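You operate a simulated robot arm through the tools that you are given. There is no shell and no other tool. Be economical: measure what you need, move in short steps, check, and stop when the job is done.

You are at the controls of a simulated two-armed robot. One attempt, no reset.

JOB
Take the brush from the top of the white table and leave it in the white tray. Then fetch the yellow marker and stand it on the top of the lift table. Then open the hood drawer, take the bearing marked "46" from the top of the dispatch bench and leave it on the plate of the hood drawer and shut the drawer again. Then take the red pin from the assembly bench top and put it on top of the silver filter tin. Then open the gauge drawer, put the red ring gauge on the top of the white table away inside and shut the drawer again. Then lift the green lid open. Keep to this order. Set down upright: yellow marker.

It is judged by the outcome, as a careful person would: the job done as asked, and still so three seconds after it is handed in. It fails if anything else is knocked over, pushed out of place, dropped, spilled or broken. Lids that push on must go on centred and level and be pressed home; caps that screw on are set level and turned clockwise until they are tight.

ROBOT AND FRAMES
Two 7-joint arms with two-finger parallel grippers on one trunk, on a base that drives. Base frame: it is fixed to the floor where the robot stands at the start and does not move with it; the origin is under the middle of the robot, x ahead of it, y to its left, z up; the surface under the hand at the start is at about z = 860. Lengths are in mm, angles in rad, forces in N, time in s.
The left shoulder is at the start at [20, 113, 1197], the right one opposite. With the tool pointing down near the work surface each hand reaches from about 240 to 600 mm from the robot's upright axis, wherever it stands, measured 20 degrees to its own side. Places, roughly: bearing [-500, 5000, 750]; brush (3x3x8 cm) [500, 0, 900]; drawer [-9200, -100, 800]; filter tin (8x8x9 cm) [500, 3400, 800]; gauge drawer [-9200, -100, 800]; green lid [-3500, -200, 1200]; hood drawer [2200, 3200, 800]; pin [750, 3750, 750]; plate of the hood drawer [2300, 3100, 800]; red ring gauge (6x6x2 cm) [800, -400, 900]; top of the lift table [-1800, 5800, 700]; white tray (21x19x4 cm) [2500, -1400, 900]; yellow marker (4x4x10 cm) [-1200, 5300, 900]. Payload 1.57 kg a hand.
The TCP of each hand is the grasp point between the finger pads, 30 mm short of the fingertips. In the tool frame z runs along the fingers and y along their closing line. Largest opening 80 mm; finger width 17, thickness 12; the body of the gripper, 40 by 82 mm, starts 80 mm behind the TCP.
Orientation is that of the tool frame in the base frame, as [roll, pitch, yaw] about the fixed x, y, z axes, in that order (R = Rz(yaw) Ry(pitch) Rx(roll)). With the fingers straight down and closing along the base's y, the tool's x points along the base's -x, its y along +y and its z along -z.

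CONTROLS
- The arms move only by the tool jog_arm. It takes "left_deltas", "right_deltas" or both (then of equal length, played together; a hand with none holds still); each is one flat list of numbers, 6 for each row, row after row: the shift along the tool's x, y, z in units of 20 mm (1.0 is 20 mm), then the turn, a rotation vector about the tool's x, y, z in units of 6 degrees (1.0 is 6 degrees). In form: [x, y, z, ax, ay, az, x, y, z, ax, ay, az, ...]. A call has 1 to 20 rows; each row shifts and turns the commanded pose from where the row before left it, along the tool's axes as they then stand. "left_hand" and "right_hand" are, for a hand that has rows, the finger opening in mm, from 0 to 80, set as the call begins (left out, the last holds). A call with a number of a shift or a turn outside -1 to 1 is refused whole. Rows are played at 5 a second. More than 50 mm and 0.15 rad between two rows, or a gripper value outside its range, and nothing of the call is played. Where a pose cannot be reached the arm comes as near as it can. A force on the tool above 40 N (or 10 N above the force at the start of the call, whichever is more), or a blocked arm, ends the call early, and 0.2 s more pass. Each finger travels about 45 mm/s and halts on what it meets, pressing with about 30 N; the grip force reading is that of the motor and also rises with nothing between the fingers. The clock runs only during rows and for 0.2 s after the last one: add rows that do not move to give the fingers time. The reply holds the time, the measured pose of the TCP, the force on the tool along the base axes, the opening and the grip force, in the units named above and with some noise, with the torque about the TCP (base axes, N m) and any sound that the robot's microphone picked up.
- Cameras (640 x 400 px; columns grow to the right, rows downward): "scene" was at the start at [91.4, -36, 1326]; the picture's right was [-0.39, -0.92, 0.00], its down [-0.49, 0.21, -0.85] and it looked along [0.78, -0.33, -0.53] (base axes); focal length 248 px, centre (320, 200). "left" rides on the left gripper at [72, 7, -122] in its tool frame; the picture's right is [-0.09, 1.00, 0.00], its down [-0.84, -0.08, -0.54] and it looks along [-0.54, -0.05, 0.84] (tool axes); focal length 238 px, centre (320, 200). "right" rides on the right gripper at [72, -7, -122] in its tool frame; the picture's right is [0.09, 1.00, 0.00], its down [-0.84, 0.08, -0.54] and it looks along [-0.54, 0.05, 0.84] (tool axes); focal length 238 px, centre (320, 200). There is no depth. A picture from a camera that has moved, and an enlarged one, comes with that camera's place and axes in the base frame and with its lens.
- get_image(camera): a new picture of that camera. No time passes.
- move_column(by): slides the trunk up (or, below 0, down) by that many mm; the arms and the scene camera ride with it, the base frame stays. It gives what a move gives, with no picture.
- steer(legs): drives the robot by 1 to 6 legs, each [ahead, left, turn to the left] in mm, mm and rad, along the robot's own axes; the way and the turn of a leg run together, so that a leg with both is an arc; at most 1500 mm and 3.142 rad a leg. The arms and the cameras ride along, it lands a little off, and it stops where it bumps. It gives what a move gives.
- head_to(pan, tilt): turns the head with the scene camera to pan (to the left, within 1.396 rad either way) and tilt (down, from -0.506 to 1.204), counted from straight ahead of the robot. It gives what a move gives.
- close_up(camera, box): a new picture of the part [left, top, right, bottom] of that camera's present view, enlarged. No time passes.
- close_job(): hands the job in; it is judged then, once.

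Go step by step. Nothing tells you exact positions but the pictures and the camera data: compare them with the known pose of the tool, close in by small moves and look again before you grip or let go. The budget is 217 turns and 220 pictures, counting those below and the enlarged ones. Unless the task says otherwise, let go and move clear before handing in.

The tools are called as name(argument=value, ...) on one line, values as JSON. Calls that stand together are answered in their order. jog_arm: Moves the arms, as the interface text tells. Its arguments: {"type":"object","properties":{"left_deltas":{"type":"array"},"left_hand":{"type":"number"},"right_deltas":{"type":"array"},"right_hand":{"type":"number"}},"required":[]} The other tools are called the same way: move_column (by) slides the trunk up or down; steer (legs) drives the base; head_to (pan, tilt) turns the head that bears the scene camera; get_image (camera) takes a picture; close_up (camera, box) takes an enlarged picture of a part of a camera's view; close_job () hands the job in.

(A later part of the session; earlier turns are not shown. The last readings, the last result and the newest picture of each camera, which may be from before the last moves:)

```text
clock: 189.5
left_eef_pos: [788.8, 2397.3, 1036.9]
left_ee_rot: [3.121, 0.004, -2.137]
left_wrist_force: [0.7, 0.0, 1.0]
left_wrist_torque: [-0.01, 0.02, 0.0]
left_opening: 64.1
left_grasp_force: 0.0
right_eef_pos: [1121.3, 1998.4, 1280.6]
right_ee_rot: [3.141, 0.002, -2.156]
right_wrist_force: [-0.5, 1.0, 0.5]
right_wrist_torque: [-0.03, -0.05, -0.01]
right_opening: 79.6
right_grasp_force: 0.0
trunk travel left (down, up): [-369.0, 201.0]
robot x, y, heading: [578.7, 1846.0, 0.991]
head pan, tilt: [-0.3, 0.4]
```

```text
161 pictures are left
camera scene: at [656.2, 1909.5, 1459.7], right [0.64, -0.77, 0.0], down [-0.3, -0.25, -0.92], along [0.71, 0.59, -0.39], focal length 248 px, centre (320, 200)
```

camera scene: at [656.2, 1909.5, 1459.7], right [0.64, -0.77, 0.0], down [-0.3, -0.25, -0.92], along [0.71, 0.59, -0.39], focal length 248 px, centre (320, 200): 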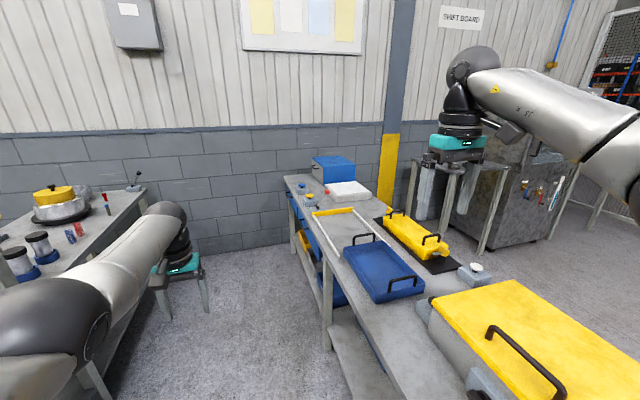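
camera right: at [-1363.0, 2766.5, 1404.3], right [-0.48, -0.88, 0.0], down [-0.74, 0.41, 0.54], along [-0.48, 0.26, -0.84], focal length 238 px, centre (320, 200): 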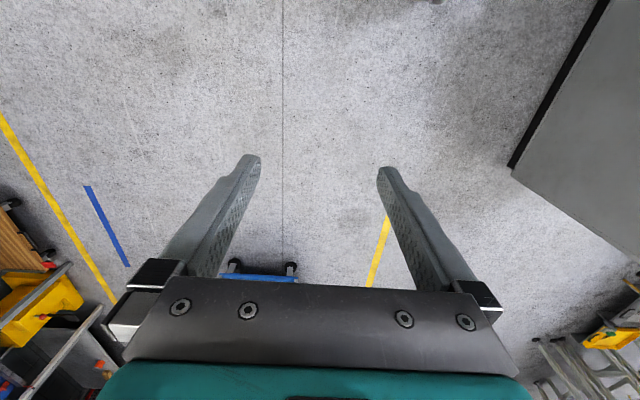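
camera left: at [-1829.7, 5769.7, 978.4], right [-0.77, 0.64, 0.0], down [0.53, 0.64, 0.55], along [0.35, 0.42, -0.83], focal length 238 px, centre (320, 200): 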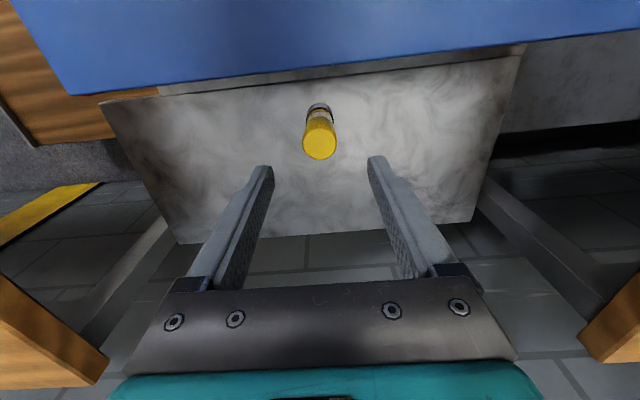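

I'm in the aisle. The candidates are the blue drawers under the table's far end and the blue box on top. I'll go closer to look.

steer(legs=[[1000, 50, 0], [0, 0, -0.9]])

head_to(pan=0.3, tilt=0.6)

get_image(camera="scene")

```text
clock: 197.0
left_eef_pos: [1654.7, 2882.5, 1036.5]
left_ee_rot: [3.122, 0.006, -3.04]
left_wrist_force: [-0.4, -0.2, -0.3]
left_wrist_torque: [0.01, -0.02, 0.01]
left_opening: 64.1
left_grasp_force: 0.1
right_eef_pos: [1548.7, 2374.9, 1281.0]
right_ee_rot: [3.138, 0.003, -3.058]
right_wrist_force: [0.5, -0.4, 0.1]
right_wrist_torque: [0.03, 0.02, 0.01]
right_opening: 79.9
right_grasp_force: 0.1
trunk travel left (down, up): [-369.0, 201.0]
robot x, y, heading: [1089.8, 2704.1, 0.085]
head pan, tilt: [-0.3, 0.4]
```

```text
clock: 198.0
left_eef_pos: [1654.4, 2882.2, 1036.8]
left_ee_rot: [3.123, 0.005, -3.041]
left_wrist_force: [0.1, -0.3, -0.2]
left_wrist_torque: [-0.01, 0.01, 0.02]
left_opening: 64.0
left_grasp_force: 0.2
right_eef_pos: [1547.2, 2375.5, 1281.1]
right_ee_rot: [3.141, 0.002, -3.058]
right_wrist_force: [0.2, -0.5, 0.3]
right_wrist_torque: [0.01, 0.0, -0.04]
right_opening: 80.3
right_grasp_force: 0.0
trunk travel left (down, up): [-369.0, 201.0]
robot x, y, heading: [1090.3, 2702.3, 0.085]
head pan, tilt: [0.3, 0.6]
```

```text
160 pictures are left
camera scene: at [1182.0, 2735.8, 1441.4], right [0.38, -0.93, 0.0], down [-0.52, -0.21, -0.83], along [0.76, 0.31, -0.56], focal length 248 px, centre (320, 200)
```

scene: 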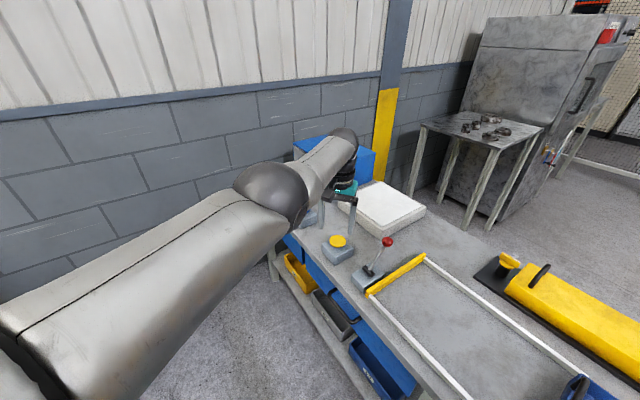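

The left arm blocks the view, so I'll retract and straighten it, then turn square to the table.

jog_arm(left_deltas=[0, 0, -1, 0.187, 0, 0.15, 0.5, 0, -1, 0, 0, 0, 1, 0, -1, 0, 0, 0, 1, 0, -1, 0, 0, 0, 1, 0, -1, 0, 0, 0, 1, 0, 0, 0, 0, 0, 1, 0, 0, 0, 0, 0, 1, 0, 0, 0, 0, 0, 1, 0, 0, 0, 0, 0, 1, 0, 0, 0, 0, 0])

steer(legs=[[0, 0, -0.665], [0, 500, 0]])

head_to(pan=0.0, tilt=0.8)

get_image(camera="scene")

```text
clock: 200.2
left_eef_pos: [1485.7, 2867.8, 1135.1]
left_ee_rot: [-3.139, 0.004, -3.057]
left_wrist_force: [0.3, 0.6, 0.5]
left_wrist_torque: [-0.03, 0.0, -0.01]
left_opening: 64.1
left_grasp_force: 0.1
right_eef_pos: [1547.7, 2373.9, 1281.5]
right_ee_rot: [-3.141, 0.003, -3.057]
right_wrist_force: [0.5, 0.0, -0.5]
right_wrist_torque: [0.01, 0.0, -0.01]
right_opening: 80.0
right_grasp_force: 0.1
trunk travel left (down, up): [-369.0, 201.0]
robot x, y, heading: [1090.2, 2701.4, 0.086]
head pan, tilt: [0.3, 0.6]
```

```text
clock: 204.9
left_eef_pos: [1774.9, 2999.4, 1134.5]
left_ee_rot: [-3.139, 0.006, 2.555]
left_wrist_force: [0.2, 0.7, -0.5]
left_wrist_torque: [0.03, 0.01, 0.01]
left_opening: 64.1
left_grasp_force: 0.0
right_eef_pos: [1517.0, 2572.2, 1281.5]
right_ee_rot: [-3.141, 0.002, 2.552]
right_wrist_force: [-0.1, 1.4, 0.4]
right_wrist_torque: [-0.03, 0.02, -0.03]
right_opening: 80.3
right_grasp_force: 0.0
trunk travel left (down, up): [-369.0, 201.0]
robot x, y, heading: [1360.6, 3116.2, -0.586]
head pan, tilt: [0.3, 0.6]
```

```text
clock: 205.7
left_eef_pos: [1773.8, 2998.3, 1134.4]
left_ee_rot: [-3.141, 0.006, 2.556]
left_wrist_force: [0.6, 0.2, 0.2]
left_wrist_torque: [-0.03, 0.0, 0.01]
left_opening: 64.2
left_grasp_force: 0.1
right_eef_pos: [1516.6, 2573.3, 1281.0]
right_ee_rot: [3.139, 0.001, 2.555]
right_wrist_force: [0.6, -0.2, 0.6]
right_wrist_torque: [0.03, 0.0, -0.03]
right_opening: 79.9
right_grasp_force: 0.0
trunk travel left (down, up): [-369.0, 201.0]
robot x, y, heading: [1366.2, 3111.4, -0.587]
head pan, tilt: [0.0, 0.799]
```

```text
159 pictures are left
camera scene: at [1437.6, 3062.9, 1424.6], right [-0.55, -0.83, 0.0], down [-0.6, 0.4, -0.7], along [0.58, -0.39, -0.72], focal length 248 px, centre (320, 200)
```

scene: 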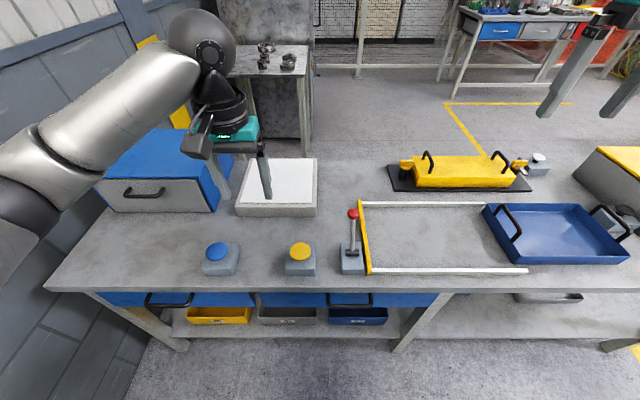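

The blue box on the table ("hood") with a grey front and handle fits best. I'll zoom in.

close_up(camera="scene", box=[60, 110, 340, 285])

get_image(camera="left")

```text
2.29 times, centred on (200, 198) of scene
camera zoom: at [1437.6, 3062.9, 1424.6], right [-0.55, -0.83, 0.0], down [-0.6, 0.4, -0.7], along [0.58, -0.39, -0.72], focal length 566 px, centre (594, 206)
```

zoom: 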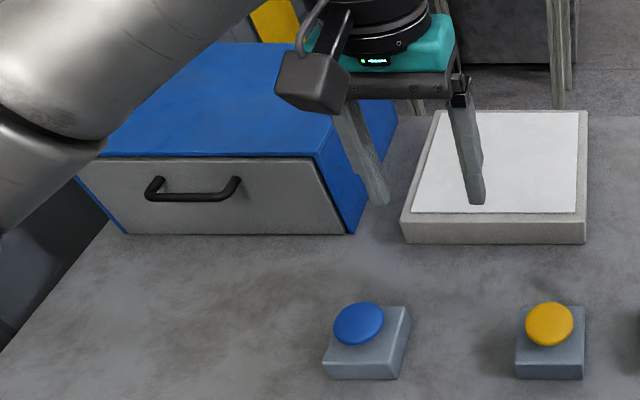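

```text
157 pictures are left
camera left: at [1718.4, 3043.0, 1257.3], right [0.63, 0.78, 0.0], down [0.65, -0.53, 0.55], along [0.42, -0.34, -0.84], focal length 238 px, centre (320, 200)
```

left: 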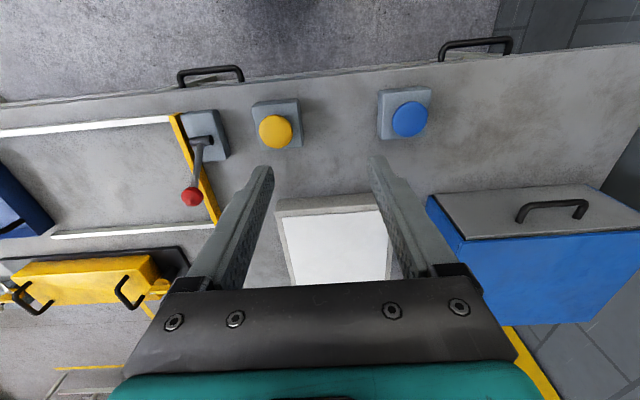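

The handle bar is at about (2157, 3203, 914). I'll shift left and ahead, and turn the left hand so its fingers close fore-aft over the bar.

steer(legs=[[0, 320, 0], [110, 0, 0]])

jog_arm(left_deltas=[0, 0, 0, 0, 0, -1, 0, 0, 0, 0, 0, -1, 0, 0, 0, 0, 0, -1, 0, 0, 0, 0, 0, -1, 0, 0, 0, 0, 0, -1, 0, 0, 0, 0, 0, -1, 0, 0, 0, 0, 0, -1, 0, 0, 0, 0, 0, -1, 0, 0, 0, 0, 0, -1, 0, 0, 0, 0, 0, -1, 0, 0, 0, 0, 0, -1, 0, 0, 0, 0, 0, -1, 0, 0, 0, 0, 0, -1, 0, 0, 0, 0, 0, -1, 0, 0, 0, 0, 0, -1, 0, 0, 0, 0, 0, 0])

get_image(camera="left")

head_to(pan=0.1, tilt=0.8)

get_image(camera="scene")

```text
clock: 208.7
left_eef_pos: [2040.8, 3201.9, 1136.1]
left_ee_rot: [-3.14, 0.005, 2.557]
left_wrist_force: [-0.2, -0.2, 0.2]
left_wrist_torque: [0.0, 0.01, 0.01]
left_opening: 64.3
left_grasp_force: 0.1
right_eef_pos: [1783.5, 2775.8, 1280.4]
right_ee_rot: [3.141, 0.001, 2.551]
right_wrist_force: [-0.1, 0.1, 0.1]
right_wrist_torque: [0.01, 0.03, 0.0]
right_opening: 80.0
right_grasp_force: 0.1
trunk travel left (down, up): [-369.0, 201.0]
robot x, y, heading: [1626.1, 3318.2, -0.587]
head pan, tilt: [0.0, 0.799]
```

```text
clock: 212.1
left_eef_pos: [2039.8, 3202.2, 1136.3]
left_ee_rot: [-3.135, -0.001, -2.156]
left_wrist_force: [0.8, 0.2, -0.4]
left_wrist_torque: [-0.03, 0.02, -0.02]
left_opening: 64.1
left_grasp_force: 0.0
right_eef_pos: [1782.4, 2777.0, 1280.6]
right_ee_rot: [3.141, 0.001, 2.554]
right_wrist_force: [0.4, 0.7, -0.4]
right_wrist_torque: [-0.02, -0.03, 0.02]
right_opening: 80.2
right_grasp_force: 0.1
trunk travel left (down, up): [-369.0, 201.0]
robot x, y, heading: [1628.5, 3319.9, -0.584]
head pan, tilt: [0.0, 0.799]
```

```text
156 pictures are left
camera left: at [1994.4, 3146.2, 1258.0], right [-0.78, 0.63, 0.0], down [0.52, 0.66, 0.54], along [0.34, 0.42, -0.84], focal length 238 px, centre (320, 200)
```

left: 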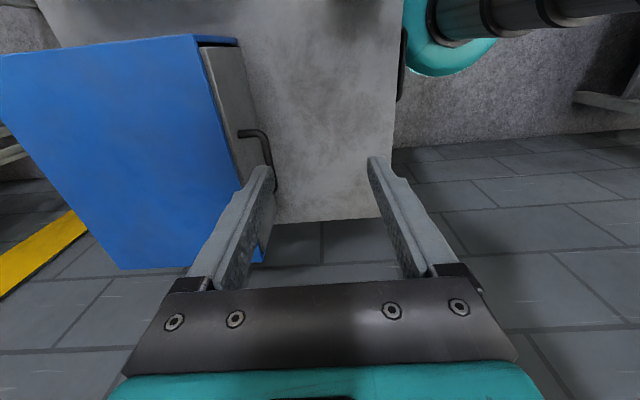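

```text
clock: 212.7
left_eef_pos: [2038.7, 3203.1, 1135.1]
left_ee_rot: [-3.136, 0.0, -2.157]
left_wrist_force: [0.2, 0.0, 0.4]
left_wrist_torque: [-0.01, 0.0, -0.01]
left_opening: 64.2
left_grasp_force: 0.0
right_eef_pos: [1782.6, 2776.8, 1281.8]
right_ee_rot: [3.14, 0.002, 2.551]
right_wrist_force: [0.7, 0.3, 0.4]
right_wrist_torque: [0.02, -0.01, 0.01]
right_opening: 80.2
right_grasp_force: 0.0
trunk travel left (down, up): [-369.0, 201.0]
robot x, y, heading: [1626.6, 3319.2, -0.59]
head pan, tilt: [0.099, 0.799]
```

```text
155 pictures are left
camera scene: at [1707.0, 3274.6, 1424.5], right [-0.47, -0.88, 0.0], down [-0.63, 0.34, -0.7], along [0.62, -0.33, -0.72], focal length 248 px, centre (320, 200)
```

scene: 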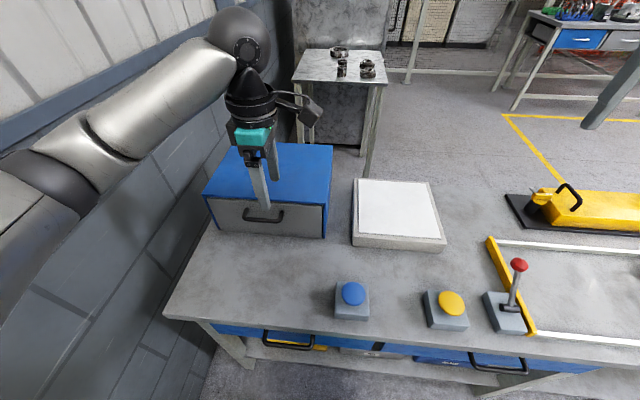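

The bar stands about 33 mm off the panel. With a 30 mm opening I'll move over it and go partway down.

jog_arm(left_deltas=[-0.9, -1, 0, 0, 0, 0, -0.9, -1, 0, 0, 0, 0, -0.9, -1, 0, 0, 0, 0, -0.75, -1, 0, 0, 0, 0, 0, -0.8, 0, 0, 0, 0, 0, 0, 1, 0, 0, 0, 0, 0, 1, 0, 0, 0, 0, 0, 1, 0, 0, 0, 0, 0, 1, 0, 0, 0, 0, 0, 1, 0, 0, 0, 0, 0, 1, 0, 0, 0, 0, 0, 1, 0, 0, 0, 0, 0, 0.5, 0, 0, 0, 0, 0, 0, 0, 0, 0], left_hand=30)

get_image(camera="left")

close_up(camera="scene", box=[180, 130, 340, 250])

```text
clock: 215.7
left_eef_pos: [2160.2, 3205.7, 986.3]
left_ee_rot: [-3.135, -0.003, -2.157]
left_wrist_force: [-0.9, 0.1, 0.4]
left_wrist_torque: [-0.01, -0.03, -0.02]
left_opening: 29.9
left_grasp_force: 0.1
right_eef_pos: [1781.7, 2778.3, 1281.6]
right_ee_rot: [3.14, 0.001, 2.551]
right_wrist_force: [-0.3, 0.4, -0.5]
right_wrist_torque: [0.0, 0.0, 0.0]
right_opening: 79.9
right_grasp_force: 0.0
trunk travel left (down, up): [-369.0, 201.0]
robot x, y, heading: [1626.8, 3319.5, -0.584]
head pan, tilt: [0.099, 0.799]
```

```text
154 pictures are left
camera left: at [2114.5, 3149.5, 1108.3], right [-0.78, 0.63, -0.01], down [0.53, 0.66, 0.54], along [0.34, 0.42, -0.84], focal length 238 px, centre (320, 200)
```

left: 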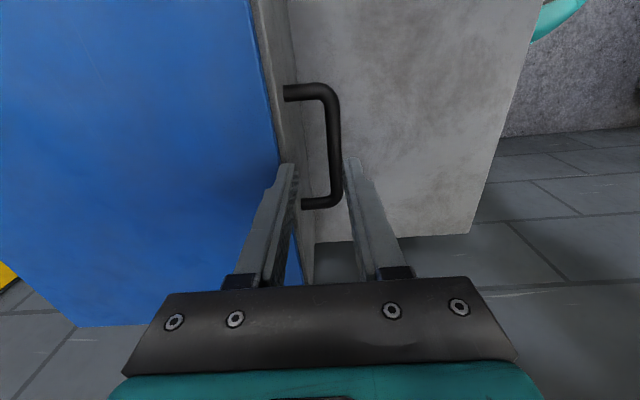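

```text
3.33 times, centred on (260, 190) of scene
camera zoom: at [1707.0, 3274.7, 1424.5], right [-0.47, -0.88, 0.0], down [-0.63, 0.34, -0.7], along [0.62, -0.33, -0.72], focal length 825 px, centre (520, 233)
```

zoom: 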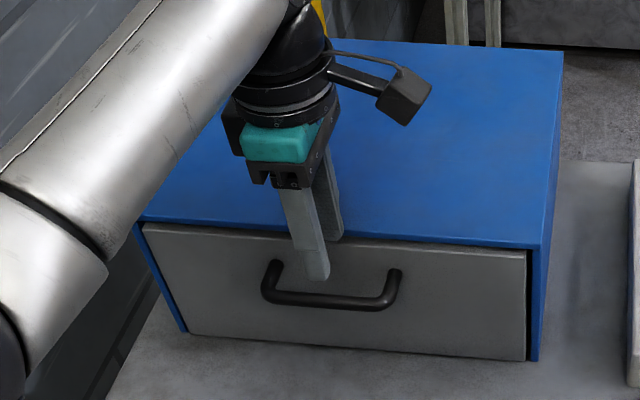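

The bar is about 12 mm nearer me than the grasp point. I'll correct, descend around the bar, and check.

jog_arm(left_deltas=[0, 0.8, 0, 0, 0, 0, 0, 0, 1, 0, 0, 0, 0, 0, 1, 0, 0, 0, 0, 0, 1, 0, 0, 0, 0, 0, 0.3, 0, 0, 0, 0, 0, 0, 0, 0, 0])

get_image(camera="left")

```text
clock: 217.1
left_eef_pos: [2144.7, 3214.9, 918.5]
left_ee_rot: [-3.135, 0.0, -2.158]
left_wrist_force: [0.2, -0.5, 1.0]
left_wrist_torque: [0.0, -0.01, 0.03]
left_opening: 29.7
left_grasp_force: 0.0
right_eef_pos: [1783.1, 2777.1, 1281.2]
right_ee_rot: [3.139, 0.002, 2.551]
right_wrist_force: [-1.0, -0.3, 0.0]
right_wrist_torque: [-0.01, 0.02, 0.0]
right_opening: 79.9
right_grasp_force: 0.1
trunk travel left (down, up): [-369.0, 201.0]
robot x, y, heading: [1631.0, 3321.1, -0.59]
head pan, tilt: [0.099, 0.799]
```

```text
152 pictures are left
camera left: at [2099.7, 3159.3, 1041.3], right [-0.78, 0.63, 0.0], down [0.53, 0.66, 0.54], along [0.34, 0.42, -0.84], focal length 238 px, centre (320, 200)
```

left: 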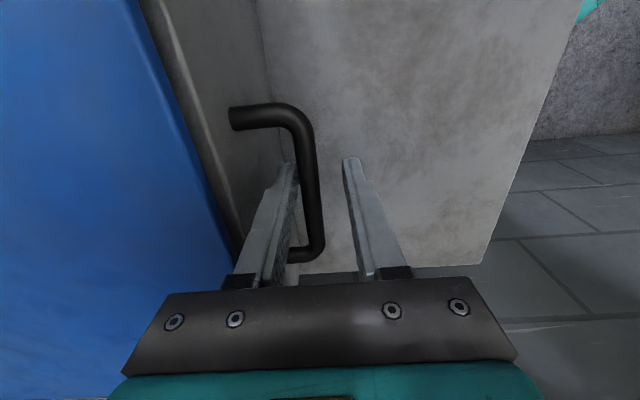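

The bar is between the fingers. Close and pull the drawer out slowly.

jog_arm(left_deltas=[0, 0, 0, 0, 0, 0, 0, 0, 0, 0, 0, 0, 0, 0, 0, 0, 0, 0, 0, 0, 0, 0, 0, 0], left_hand=0)

jog_arm(left_deltas=[0, 0.5, 0, 0, 0, 0, 0, 0.5, 0, 0, 0, 0, 0, 0.5, 0, 0, 0, 0, 0, 0.5, 0, 0, 0, 0, 0, 0.5, 0, 0, 0, 0, 0, 0.5, 0, 0, 0, 0, 0, 0.5, 0, 0, 0, 0, 0, 0.5, 0, 0, 0, 0, 0, 0.5, 0, 0, 0, 0, 0, 0.5, 0, 0, 0, 0, 0, 0.5, 0, 0, 0, 0, 0, 0.5, 0, 0, 0, 0, 0, 0.5, 0, 0, 0, 0, 0, 0.5, 0, 0, 0, 0, 0, 0.5, 0, 0, 0, 0])

get_image(camera="scene")

```text
clock: 218.1
left_eef_pos: [2144.9, 3215.0, 919.5]
left_ee_rot: [-3.138, 0.002, -2.158]
left_wrist_force: [-0.4, 0.2, -1.8]
left_wrist_torque: [0.01, -0.03, -0.01]
left_opening: 11.8
left_grasp_force: 28.5
right_eef_pos: [1781.9, 2776.6, 1280.7]
right_ee_rot: [3.139, 0.003, 2.552]
right_wrist_force: [-0.4, -0.4, -0.8]
right_wrist_torque: [0.0, 0.0, -0.01]
right_opening: 80.1
right_grasp_force: 0.1
trunk travel left (down, up): [-369.0, 201.0]
robot x, y, heading: [1630.8, 3319.8, -0.584]
head pan, tilt: [0.099, 0.799]
```

```text
clock: 221.3
left_eef_pos: [2020.6, 3298.3, 919.2]
left_ee_rot: [-3.137, 0.0, -2.157]
left_wrist_force: [1.6, 4.1, 4.5]
left_wrist_torque: [0.22, -0.17, 0.01]
left_opening: 11.8
left_grasp_force: 29.2
right_eef_pos: [1781.1, 2777.9, 1281.5]
right_ee_rot: [3.138, 0.002, 2.552]
right_wrist_force: [0.1, 0.3, 0.6]
right_wrist_torque: [0.01, -0.02, 0.01]
right_opening: 80.1
right_grasp_force: 0.0
trunk travel left (down, up): [-369.0, 201.0]
robot x, y, heading: [1629.2, 3322.2, -0.587]
head pan, tilt: [0.099, 0.799]
```

```text
151 pictures are left
camera scene: at [1706.8, 3275.2, 1424.6], right [-0.47, -0.88, 0.0], down [-0.63, 0.34, -0.7], along [0.62, -0.33, -0.72], focal length 248 px, centre (320, 200)
```

scene: 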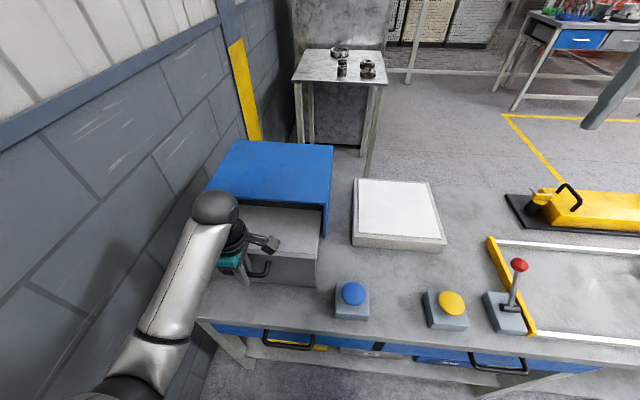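

close_up(camera="scene", box=[190, 130, 350, 310])

get_image(camera="left")

```text
2.22 times, centred on (270, 220) of scene
camera zoom: at [1706.8, 3275.2, 1424.6], right [-0.47, -0.88, 0.0], down [-0.63, 0.34, -0.7], along [0.62, -0.33, -0.72], focal length 550 px, centre (431, 156)
```

zoom: 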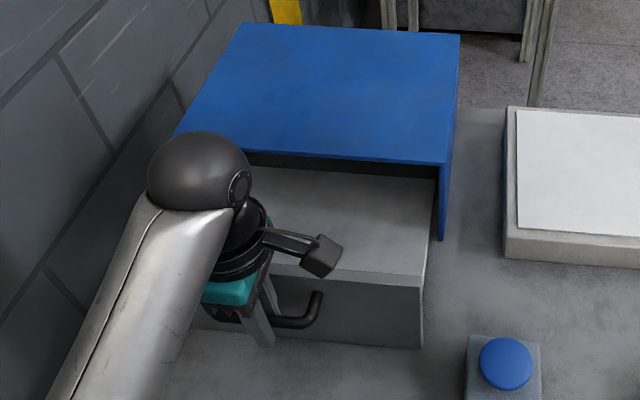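

```text
149 pictures are left
camera left: at [1975.3, 3242.1, 1041.4], right [-0.78, 0.63, -0.01], down [0.53, 0.66, 0.54], along [0.34, 0.42, -0.84], focal length 238 px, centre (320, 200)
```

left: 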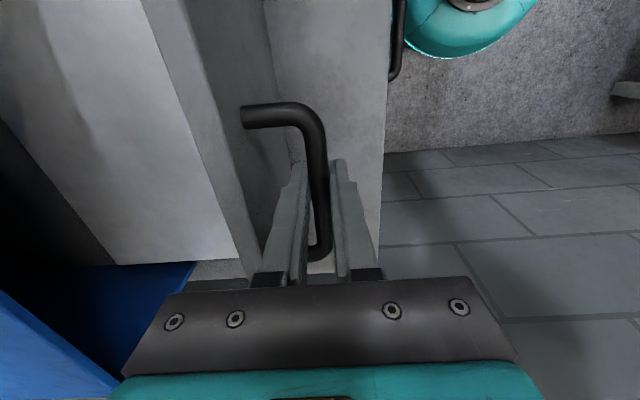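

The drawer opens and shows its plate. I'll pull it a little further for room.

jog_arm(left_deltas=[0, 0.5, 0, 0, 0, 0, 0, 0.5, 0, 0, 0, 0, 0, 0.5, 0, 0, 0, 0, 0, 0.5, 0, 0, 0, 0, 0, 0.5, 0, 0, 0, 0])

jog_arm(left_deltas=[0, 0, 0, 0, 0, 0, 0, 0, 0, 0, 0, 0], left_hand=26)

jog_arm(left_deltas=[0, 0, -0.5, 0, 0, 0, 0, 0, -1, 0, 0, 0, 0, 0, -1, 0, 0, 0, 0, 0, -1, 0, 0, 0, 0, 0, -1, 0, 0, 0, 0, 0, -1, 0, 0, 0, 0, 0, -1, 0, 0, 0, 0, 0, -1, 0, 0, 0, 0, 0, -1, 0, 0, 0, 0, 0, -1, 0, 0, 0])

get_image(camera="left")

get_image(camera="scene")

```text
clock: 222.5
left_eef_pos: [1976.9, 3327.3, 917.9]
left_ee_rot: [-3.137, -0.001, -2.159]
left_wrist_force: [-0.7, 1.7, 4.8]
left_wrist_torque: [-0.02, -0.08, 0.0]
left_opening: 11.8
left_grasp_force: 29.2
right_eef_pos: [1781.3, 2776.9, 1281.7]
right_ee_rot: [3.14, 0.001, 2.552]
right_wrist_force: [-0.4, 0.3, -0.3]
right_wrist_torque: [-0.02, -0.01, -0.02]
right_opening: 79.9
right_grasp_force: 0.0
trunk travel left (down, up): [-369.0, 201.0]
robot x, y, heading: [1629.9, 3315.8, -0.588]
head pan, tilt: [0.099, 0.799]
```

```text
clock: 223.1
left_eef_pos: [1978.2, 3326.9, 918.6]
left_ee_rot: [-3.139, -0.002, -2.156]
left_wrist_force: [-0.3, -0.1, -0.1]
left_wrist_torque: [0.0, 0.0, -0.01]
left_opening: 26.0
left_grasp_force: 0.0
right_eef_pos: [1782.3, 2776.7, 1281.6]
right_ee_rot: [3.139, 0.002, 2.552]
right_wrist_force: [0.3, 0.8, 0.4]
right_wrist_torque: [0.01, -0.02, 0.0]
right_opening: 80.0
right_grasp_force: 0.1
trunk travel left (down, up): [-369.0, 201.0]
robot x, y, heading: [1627.7, 3319.2, -0.58]
head pan, tilt: [0.099, 0.799]
```

```text
clock: 225.3
left_eef_pos: [1978.2, 3327.1, 1107.7]
left_ee_rot: [-3.137, 0.001, -2.157]
left_wrist_force: [-1.0, -0.1, 0.6]
left_wrist_torque: [0.0, 0.02, 0.02]
left_opening: 25.9
left_grasp_force: 0.0
right_eef_pos: [1782.7, 2777.0, 1280.7]
right_ee_rot: [3.139, 0.001, 2.551]
right_wrist_force: [-0.9, -0.2, -0.1]
right_wrist_torque: [0.03, 0.0, -0.02]
right_opening: 79.8
right_grasp_force: 0.0
trunk travel left (down, up): [-369.0, 201.0]
robot x, y, heading: [1624.8, 3317.7, -0.588]
head pan, tilt: [0.099, 0.799]
```

```text
148 pictures are left
camera left: at [1933.0, 3270.2, 1230.8], right [-0.78, 0.63, 0.0], down [0.53, 0.66, 0.54], along [0.34, 0.42, -0.84], focal length 238 px, centre (320, 200)
```

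left: 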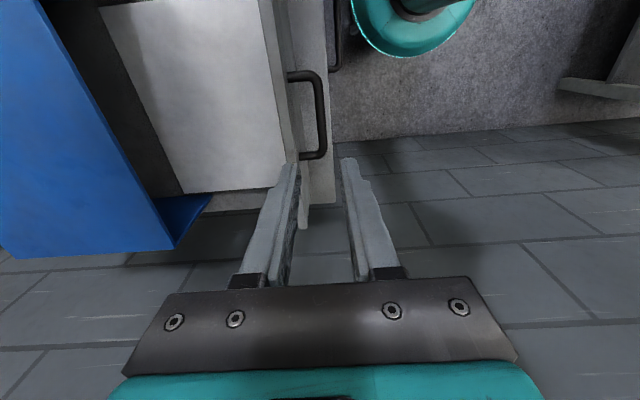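

```text
147 pictures are left
camera scene: at [1707.0, 3274.5, 1424.5], right [-0.47, -0.88, 0.0], down [-0.63, 0.34, -0.7], along [0.62, -0.33, -0.72], focal length 248 px, centre (320, 200)
```

scene: 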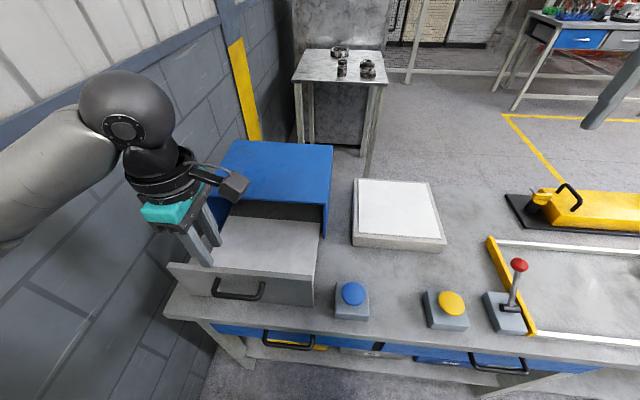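

The drawer is open 200 mm. Now to fetch bearing 46. I'll back off, tuck the right hand in, turn the left hand straight again and drive round to the gap right of the dispatch bench.

steer(legs=[[-300, 0, 0]])

jog_arm(left_deltas=[0, 0, 0, 0, 0, 1, 0, 0, 0, 0, 0, 1, 0, 0, 0, 0, 0, 1, 0, 0, 0, 0, 0, 1, 0, 0, 0, 0, 0, 1, 0, 0, 0, 0, 0, 1, 0, 0, 0, 0, 0, 1, 0, 0, 0, 0, 0, 1, 0, 0, 0, 0, 0, 1, 0, 0, 0, 0, 0, 1, 0, 0, 0, 0, 0, 1, 0, 0, 0, 0, 0, 1, 0, 0, 0, 0, 0, 1, 0, 0, 0, 0, 0, 1, 0, 0, 0, 0, 0, 1], right_deltas=[0, 1, 0, 0, 0, 0, 0, 1, 0, 0, 0, 0, 0, 1, 0, 0, 0, 0, 0, 1, 0, 0, 0, 0, 0, 1, 0, 0, 0, 0, 0, 1, 0, 0, 0, 0, 1, 0, 0, 0, 0, 0, 1, 0, 0, 0, 0, 0, 1, 0, 0, 0, 0, 0, 1, 0, 0, 0, 0, 0, 0, 0, 0, 0, 0, 0, 0, 0, 0, 0, 0, 0, 0, 0, 0, 0, 0, 0, 0, 0, 0, 0, 0, 0, 0, 0, 0, 0, 0, 0], left_hand=70)

steer(legs=[[0, -1450, 0], [0, -1000, 0], [0, 0, 1.573]])

head_to(pan=0.5, tilt=0.35)

get_image(camera="scene")

```text
clock: 227.4
left_eef_pos: [1730.1, 3492.3, 1108.2]
left_ee_rot: [-3.138, -0.003, -2.156]
left_wrist_force: [0.0, -0.1, -0.1]
left_wrist_torque: [0.02, 0.02, -0.03]
left_opening: 26.3
left_grasp_force: 0.0
right_eef_pos: [1534.7, 2940.7, 1281.6]
right_ee_rot: [3.139, 0.0, 2.554]
right_wrist_force: [0.3, 0.1, 0.4]
right_wrist_torque: [-0.02, 0.0, 0.03]
right_opening: 80.2
right_grasp_force: 0.1
trunk travel left (down, up): [-369.0, 201.0]
robot x, y, heading: [1385.2, 3484.2, -0.587]
head pan, tilt: [0.099, 0.799]
```

```text
clock: 230.6
left_eef_pos: [1730.4, 3491.7, 1107.8]
left_ee_rot: [-3.138, 0.006, 2.554]
left_wrist_force: [-1.0, -0.1, 0.2]
left_wrist_torque: [0.0, 0.0, -0.02]
left_opening: 70.0
left_grasp_force: 0.0
right_eef_pos: [1535.6, 3087.1, 1281.1]
right_ee_rot: [3.139, 0.002, 2.554]
right_wrist_force: [0.5, -0.3, -0.1]
right_wrist_torque: [0.02, 0.01, 0.0]
right_opening: 79.7
right_grasp_force: 0.0
trunk travel left (down, up): [-369.0, 201.0]
robot x, y, heading: [1383.3, 3481.0, -0.584]
head pan, tilt: [0.099, 0.799]
```

```text
clock: 246.2
left_eef_pos: [76.9, 1787.3, 1107.9]
left_ee_rot: [-3.139, 0.006, -2.142]
left_wrist_force: [-0.4, 0.1, -0.2]
left_wrist_torque: [0.0, 0.01, 0.0]
left_opening: 70.1
left_grasp_force: 0.1
right_eef_pos: [483.5, 1598.4, 1282.7]
right_ee_rot: [3.141, 0.002, -2.145]
right_wrist_force: [0.6, -0.7, -0.1]
right_wrist_torque: [0.0, -0.01, 0.0]
right_opening: 79.9
right_grasp_force: 0.1
trunk travel left (down, up): [-369.0, 201.0]
robot x, y, heading: [87.5, 1436.4, 0.995]
head pan, tilt: [0.099, 0.799]
```

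```text
clock: 247.1
left_eef_pos: [76.1, 1787.9, 1108.0]
left_ee_rot: [-3.139, 0.005, -2.142]
left_wrist_force: [-0.1, 0.2, -0.1]
left_wrist_torque: [0.0, -0.02, 0.0]
left_opening: 69.9
left_grasp_force: 0.0
right_eef_pos: [483.7, 1599.3, 1282.2]
right_ee_rot: [3.14, 0.003, -2.143]
right_wrist_force: [0.2, 0.3, 0.6]
right_wrist_torque: [0.03, -0.05, 0.05]
right_opening: 80.0
right_grasp_force: 0.1
trunk travel left (down, up): [-369.0, 201.0]
robot x, y, heading: [88.7, 1439.9, 1.0]
head pan, tilt: [0.499, 0.351]
```

```text
146 pictures are left
camera scene: at [99.8, 1538.8, 1464.1], right [1.0, -0.07, 0.0], down [-0.02, -0.34, -0.94], along [0.07, 0.94, -0.34], focal length 248 px, centre (320, 200)
```

scene: 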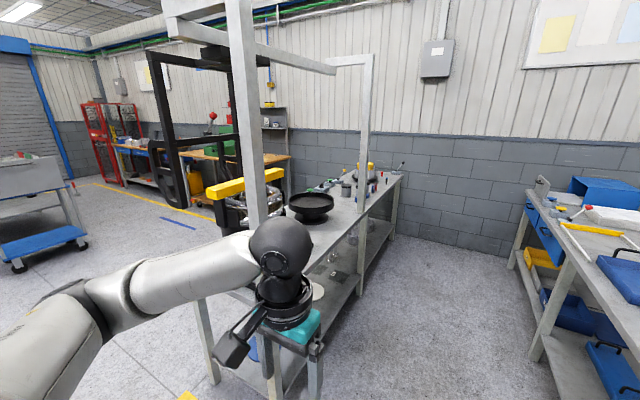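

I'm in front of the frame bench, whose black bracket overhangs its left side. I'll pass well clear of it at P≈-2450 and enter the gap.

steer(legs=[[0, 1400, 0], [0, 330, 0], [1400, 0, 0], [300, 0, 0]])

head_to(pan=0.3, tilt=0.4)

get_image(camera="scene")

```text
clock: 264.0
left_eef_pos: [-409.4, 4124.8, 1107.2]
left_ee_rot: [-3.14, 0.004, -2.166]
left_wrist_force: [0.6, 0.0, 0.8]
left_wrist_torque: [-0.03, 0.02, -0.02]
left_opening: 69.9
left_grasp_force: 0.0
right_eef_pos: [-6.8, 3925.4, 1281.1]
right_ee_rot: [3.139, 0.001, -2.169]
right_wrist_force: [-0.3, 0.6, 0.5]
right_wrist_torque: [-0.03, 0.01, 0.02]
right_opening: 80.1
right_grasp_force: 0.1
trunk travel left (down, up): [-369.0, 201.0]
robot x, y, heading: [-406.1, 3777.3, 0.973]
head pan, tilt: [0.499, 0.351]
```

```text
clock: 264.7
left_eef_pos: [-409.7, 4125.0, 1106.8]
left_ee_rot: [-3.14, 0.004, -2.168]
left_wrist_force: [-0.7, 0.4, -0.5]
left_wrist_torque: [-0.04, 0.02, -0.01]
left_opening: 69.9
left_grasp_force: 0.0
right_eef_pos: [-7.8, 3926.5, 1282.0]
right_ee_rot: [3.139, 0.001, -2.17]
right_wrist_force: [0.4, -0.3, 0.5]
right_wrist_torque: [0.02, 0.01, -0.05]
right_opening: 80.0
right_grasp_force: 0.1
trunk travel left (down, up): [-369.0, 201.0]
robot x, y, heading: [-404.8, 3773.1, 0.972]
head pan, tilt: [0.3, 0.4]
```

```text
145 pictures are left
camera scene: at [-374.6, 3870.9, 1459.7], right [0.96, -0.29, 0.0], down [-0.11, -0.37, -0.92], along [0.27, 0.88, -0.39], focal length 248 px, centre (320, 200)
```

scene: 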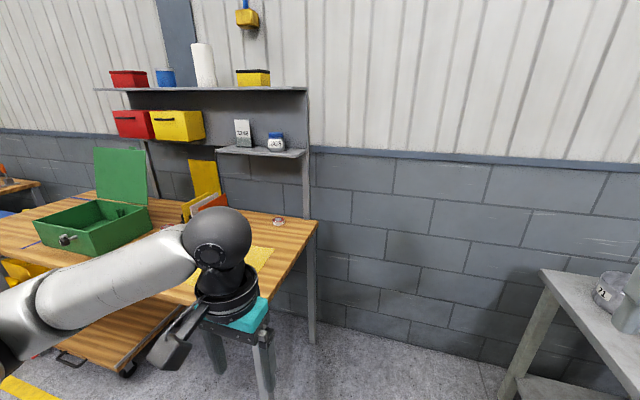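

Bearing 46 confirmed at (-243, 5014), just under the shelf's front edge. I'll lower the trunk and tilt the left hand forward so the wrist stays clear of the shelf, then approach.

move_column(by=-150)

jog_arm(left_deltas=[0, 0, 0, 0, -1, 0, 0, 0, 0, 0, -1, 0, 0, 0, 0, 0, -1, 0, 0, 0, 0, 0, -1, 0, 0, 0, 0, 0, -1, 0, 0, 0, 0, 0, 0, 0])

steer(legs=[[650, 100, 0], [0, 0, 0.55]])

head_to(pan=0.3, tilt=0.6)

get_image(camera="scene")

get_image(camera="left")

```text
clock: 266.4
left_eef_pos: [-409.6, 4125.1, 958.3]
left_ee_rot: [-3.14, 0.005, -2.168]
left_wrist_force: [-0.3, 0.3, 0.7]
left_wrist_torque: [0.02, -0.01, 0.02]
left_opening: 70.0
left_grasp_force: 0.2
right_eef_pos: [-8.1, 3925.2, 1131.3]
right_ee_rot: [3.139, 0.002, -2.171]
right_wrist_force: [0.5, 0.3, -0.4]
right_wrist_torque: [0.0, 0.03, 0.03]
right_opening: 79.9
right_grasp_force: 0.0
trunk travel left (down, up): [-219.0, 351.0]
robot x, y, heading: [-404.3, 3774.5, 0.972]
head pan, tilt: [0.3, 0.4]
```

```text
clock: 267.8
left_eef_pos: [-381.0, 4182.3, 952.3]
left_ee_rot: [-3.14, 0.529, -2.167]
left_wrist_force: [-0.5, -0.6, 0.0]
left_wrist_torque: [0.06, 0.01, 0.0]
left_opening: 70.0
left_grasp_force: 0.0
left hand out of reach, approached as far as the arm can: row 2, 3, 4, 5
right_eef_pos: [-7.7, 3926.2, 1132.6]
right_ee_rot: [3.14, 0.002, -2.168]
right_wrist_force: [-0.9, 0.1, 1.0]
right_wrist_torque: [-0.01, 0.03, 0.0]
right_opening: 80.2
right_grasp_force: 0.0
trunk travel left (down, up): [-219.0, 351.0]
robot x, y, heading: [-406.4, 3775.9, 0.975]
head pan, tilt: [0.3, 0.4]
```

```text
clock: 273.0
left_eef_pos: [-308.1, 4724.7, 953.0]
left_ee_rot: [-3.14, 0.526, -1.634]
left_wrist_force: [0.5, 0.2, 0.0]
left_wrist_torque: [0.02, 0.0, -0.01]
left_opening: 70.1
left_grasp_force: 0.1
right_eef_pos: [144.3, 4692.5, 1132.7]
right_ee_rot: [3.139, 0.001, -1.639]
right_wrist_force: [0.6, -1.0, 0.0]
right_wrist_torque: [-0.02, 0.0, 0.03]
right_opening: 80.1
right_grasp_force: 0.0
trunk travel left (down, up): [-219.0, 351.0]
robot x, y, heading: [-126.0, 4359.2, 1.508]
head pan, tilt: [0.3, 0.4]
```

```text
clock: 273.7
left_eef_pos: [-307.7, 4724.6, 953.1]
left_ee_rot: [-3.138, 0.527, -1.636]
left_wrist_force: [-0.6, 0.3, 0.3]
left_wrist_torque: [-0.02, -0.02, -0.04]
left_opening: 69.8
left_grasp_force: 0.1
right_eef_pos: [144.3, 4692.3, 1132.4]
right_ee_rot: [3.14, 0.002, -1.64]
right_wrist_force: [0.2, -0.2, 0.3]
right_wrist_torque: [0.02, 0.04, 0.0]
right_opening: 79.9
right_grasp_force: 0.1
trunk travel left (down, up): [-219.0, 351.0]
robot x, y, heading: [-121.7, 4364.5, 1.506]
head pan, tilt: [0.3, 0.6]
```

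```text
144 pictures are left
camera scene: at [-144.8, 4455.8, 1291.5], right [0.97, 0.23, 0.0], down [0.13, -0.55, -0.83], along [-0.19, 0.8, -0.56], focal length 248 px, centre (320, 200)
```

scene: 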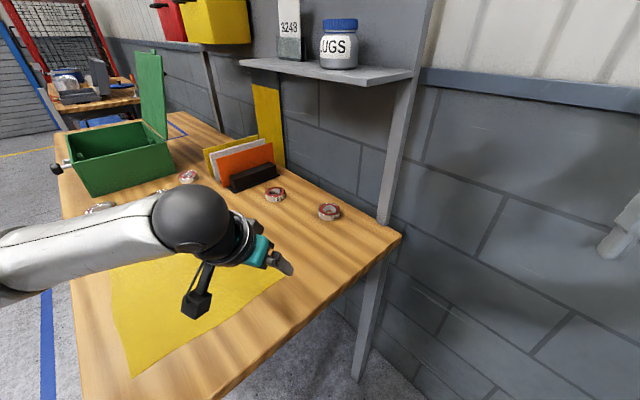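

```text
143 pictures are left
camera left: at [-321.7, 4600.8, 1023.1], right [-0.99, 0.14, 0.05], down [0.11, 0.45, 0.89], along [0.11, 0.88, -0.46], focal length 238 px, centre (320, 200)
```

left: 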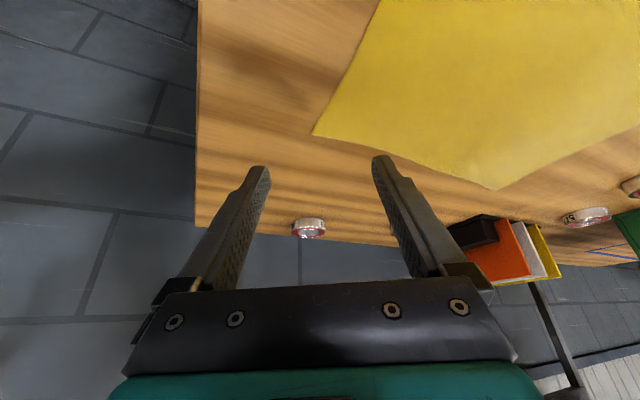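

Wrist is clear of the shelf. I'll drive ahead about 110 and look again.

steer(legs=[[110, -30, 0]])

get_image(camera="left")

close_up(camera="scene", box=[200, 150, 460, 350])

```text
clock: 274.9
left_eef_pos: [-269.5, 4833.1, 953.0]
left_ee_rot: [-3.141, 0.525, -1.636]
left_wrist_force: [0.3, -0.5, -0.4]
left_wrist_torque: [0.0, -0.02, 0.04]
left_opening: 70.0
left_grasp_force: 0.1
right_eef_pos: [181.7, 4801.9, 1130.8]
right_ee_rot: [3.139, 0.0, -1.638]
right_wrist_force: [-0.1, 0.7, 0.2]
right_wrist_torque: [-0.05, 0.04, -0.01]
right_opening: 80.0
right_grasp_force: 0.0
trunk travel left (down, up): [-219.0, 351.0]
robot x, y, heading: [-85.7, 4468.7, 1.508]
head pan, tilt: [0.3, 0.6]
```

```text
142 pictures are left
camera left: at [-283.7, 4710.0, 1023.0], right [-0.99, 0.14, 0.05], down [0.11, 0.45, 0.89], along [0.11, 0.88, -0.46], focal length 238 px, centre (320, 200)
```

left: 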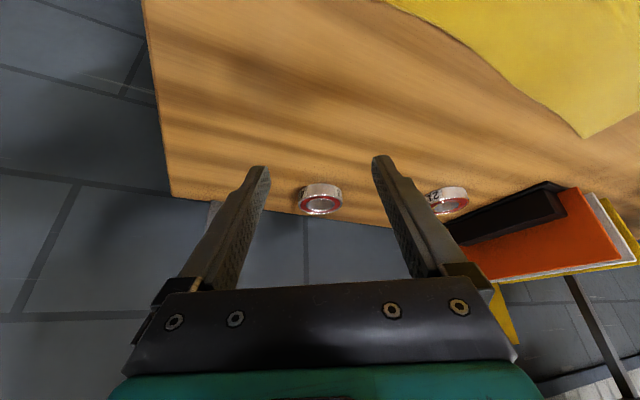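

```text
2.00 times, centred on (330, 250) of scene
camera zoom: at [-106.7, 4565.2, 1291.3], right [0.97, 0.23, 0.0], down [0.13, -0.55, -0.82], along [-0.19, 0.8, -0.57], focal length 495 px, centre (300, 100)
```

zoom: 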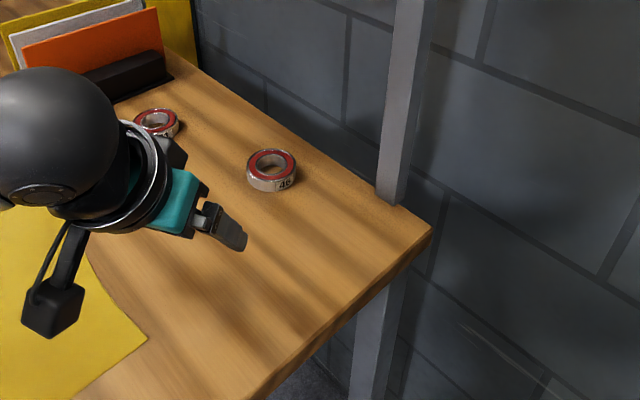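

Bearing at (-247, 5010). I'll advance the tilted hand to just short of it, slightly above.

jog_arm(left_deltas=[-0.92, -0.1, 0.9, 0, 0, 0, -0.92, -0.1, 0.9, 0, 0, 0, -0.92, -0.1, 0.9, 0, 0, 0, -0.92, -0.1, 0.9, 0, 0, 0, -0.92, -0.1, 0.9, 0, 0, 0, -0.92, -0.05, 0.9, 0, 0, 0, 0, 0, 0, 0, 0, 0], left_hand=80)

get_image(camera="left")

close_up(camera="scene", box=[200, 150, 460, 350])

```text
clock: 276.5
left_eef_pos: [-250.9, 4982.1, 915.6]
left_ee_rot: [-3.141, 0.528, -1.635]
left_wrist_force: [0.3, 0.1, -0.1]
left_wrist_torque: [0.0, 0.0, -0.02]
left_opening: 80.0
left_grasp_force: 0.1
right_eef_pos: [181.2, 4801.8, 1132.3]
right_ee_rot: [3.138, 0.003, -1.64]
right_wrist_force: [0.3, 0.1, -0.2]
right_wrist_torque: [-0.01, -0.02, 0.03]
right_opening: 80.0
right_grasp_force: 0.0
trunk travel left (down, up): [-219.0, 351.0]
robot x, y, heading: [-86.5, 4467.5, 1.504]
head pan, tilt: [0.3, 0.6]
```

```text
140 pictures are left
camera left: at [-264.8, 4858.8, 985.6], right [-0.99, 0.14, 0.05], down [0.11, 0.44, 0.89], along [0.11, 0.88, -0.45], focal length 238 px, centre (320, 200)
```

left: 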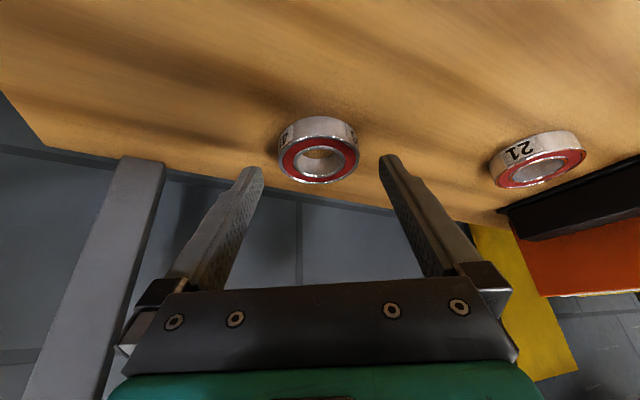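

```text
2.00 times, centred on (330, 250) of scene
camera zoom: at [-107.1, 4564.3, 1291.4], right [0.97, 0.23, 0.0], down [0.13, -0.55, -0.83], along [-0.19, 0.8, -0.56], focal length 495 px, centre (300, 100)
```

zoom: 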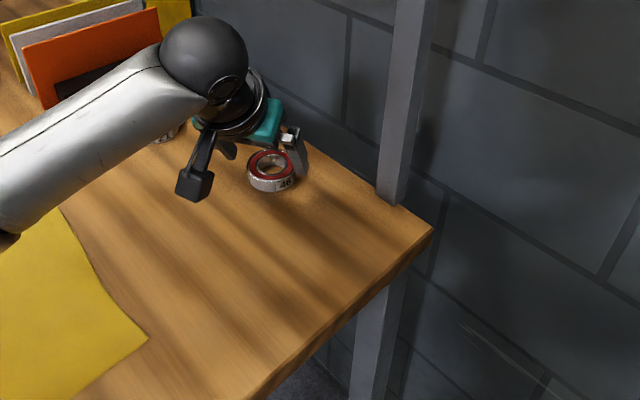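

jog_arm(left_deltas=[0, -0.1, 0.5, 0, 0, 0, 0, 0, 0.4, 0, 0, 0, 0, 0, 0.3, 0, 0, 0, 0, 0, 0.2, 0, 0, 0, 0, 0, 0.2, 0, 0, 0, 0, 0, 0.1, 0, 0, 0, 0, 0, 0, 0, 0, 0])

get_image(camera="left")

```text
clock: 278.1
left_eef_pos: [-246.2, 4996.1, 890.4]
left_ee_rot: [3.141, 0.534, -1.632]
left_wrist_force: [-4.7, -22.1, 28.6]
left_wrist_torque: [-0.39, 0.69, 0.68]
left_opening: 80.0
left_grasp_force: 0.0
right_eef_pos: [182.4, 4797.5, 1133.7]
right_ee_rot: [3.14, 0.006, -1.637]
right_wrist_force: [-0.1, -0.7, 0.1]
right_wrist_torque: [0.0, -0.03, 0.02]
right_opening: 80.1
right_grasp_force: 0.1
trunk travel left (down, up): [-219.0, 351.0]
robot x, y, heading: [-83.2, 4469.1, 1.506]
head pan, tilt: [0.3, 0.6]
```

```text
138 pictures are left
camera left: at [-259.9, 4872.4, 958.9], right [-0.99, 0.14, 0.05], down [0.1, 0.44, 0.89], along [0.11, 0.89, -0.45], focal length 238 px, centre (320, 200)
```

left: 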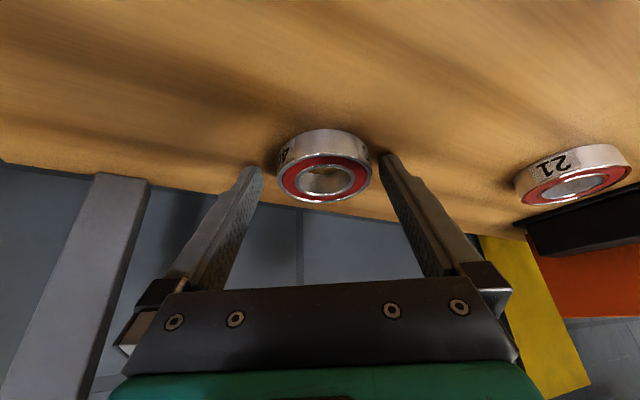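

Fingertips touch the bench with the bearing between them. I'll ease up 2 mm and close.

jog_arm(left_deltas=[-0.06, 0.05, -0.12, 0, 0, 0, 0, 0, 0, 0, 0, 0])

jog_arm(left_deltas=[0, 0, 0, 0, 0, 0, 0, 0, 0, 0, 0, 0, 0, 0, 0, 0, 0, 0, 0, 0, 0, 0, 0, 0, 0, 0, 0, 0, 0, 0], left_hand=0)

get_image(camera="left")

```text
clock: 278.7
left_eef_pos: [-247.2, 4996.8, 890.6]
left_ee_rot: [-3.139, 0.529, -1.638]
left_wrist_force: [-2.0, -15.7, 20.7]
left_wrist_torque: [-0.32, 0.77, 0.64]
left_opening: 79.7
left_grasp_force: 0.1
right_eef_pos: [181.7, 4798.5, 1133.2]
right_ee_rot: [3.14, 0.005, -1.637]
right_wrist_force: [0.5, 1.0, 0.6]
right_wrist_torque: [-0.01, 0.01, -0.02]
right_opening: 80.2
right_grasp_force: 0.0
trunk travel left (down, up): [-219.0, 351.0]
robot x, y, heading: [-85.2, 4469.8, 1.509]
head pan, tilt: [0.3, 0.6]
```

```text
clock: 279.9
left_eef_pos: [-247.4, 4999.1, 890.4]
left_ee_rot: [3.141, 0.529, -1.635]
left_wrist_force: [-5.2, 1.0, 14.7]
left_wrist_torque: [0.16, 0.56, 0.0]
left_opening: 61.1
left_grasp_force: 30.1
right_eef_pos: [181.2, 4800.6, 1131.1]
right_ee_rot: [3.141, 0.001, -1.639]
right_wrist_force: [-0.1, -0.3, -0.7]
right_wrist_torque: [0.02, -0.03, 0.01]
right_opening: 79.7
right_grasp_force: 0.0
trunk travel left (down, up): [-219.0, 351.0]
robot x, y, heading: [-85.2, 4468.3, 1.505]
head pan, tilt: [0.3, 0.6]
```

```text
137 pictures are left
camera left: at [-261.2, 4875.3, 959.4], right [-0.99, 0.14, 0.05], down [0.11, 0.44, 0.89], along [0.11, 0.89, -0.45], focal length 238 px, centre (320, 200)
```

left: 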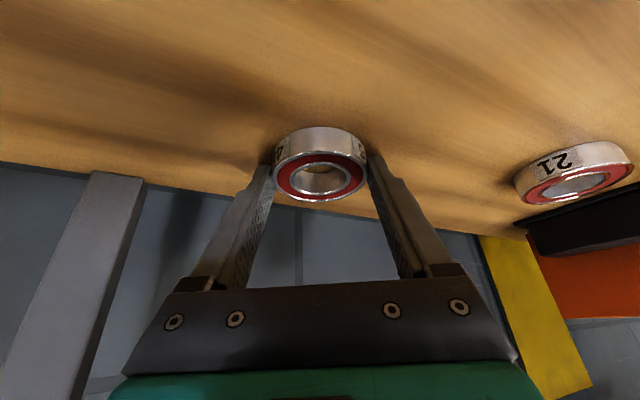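

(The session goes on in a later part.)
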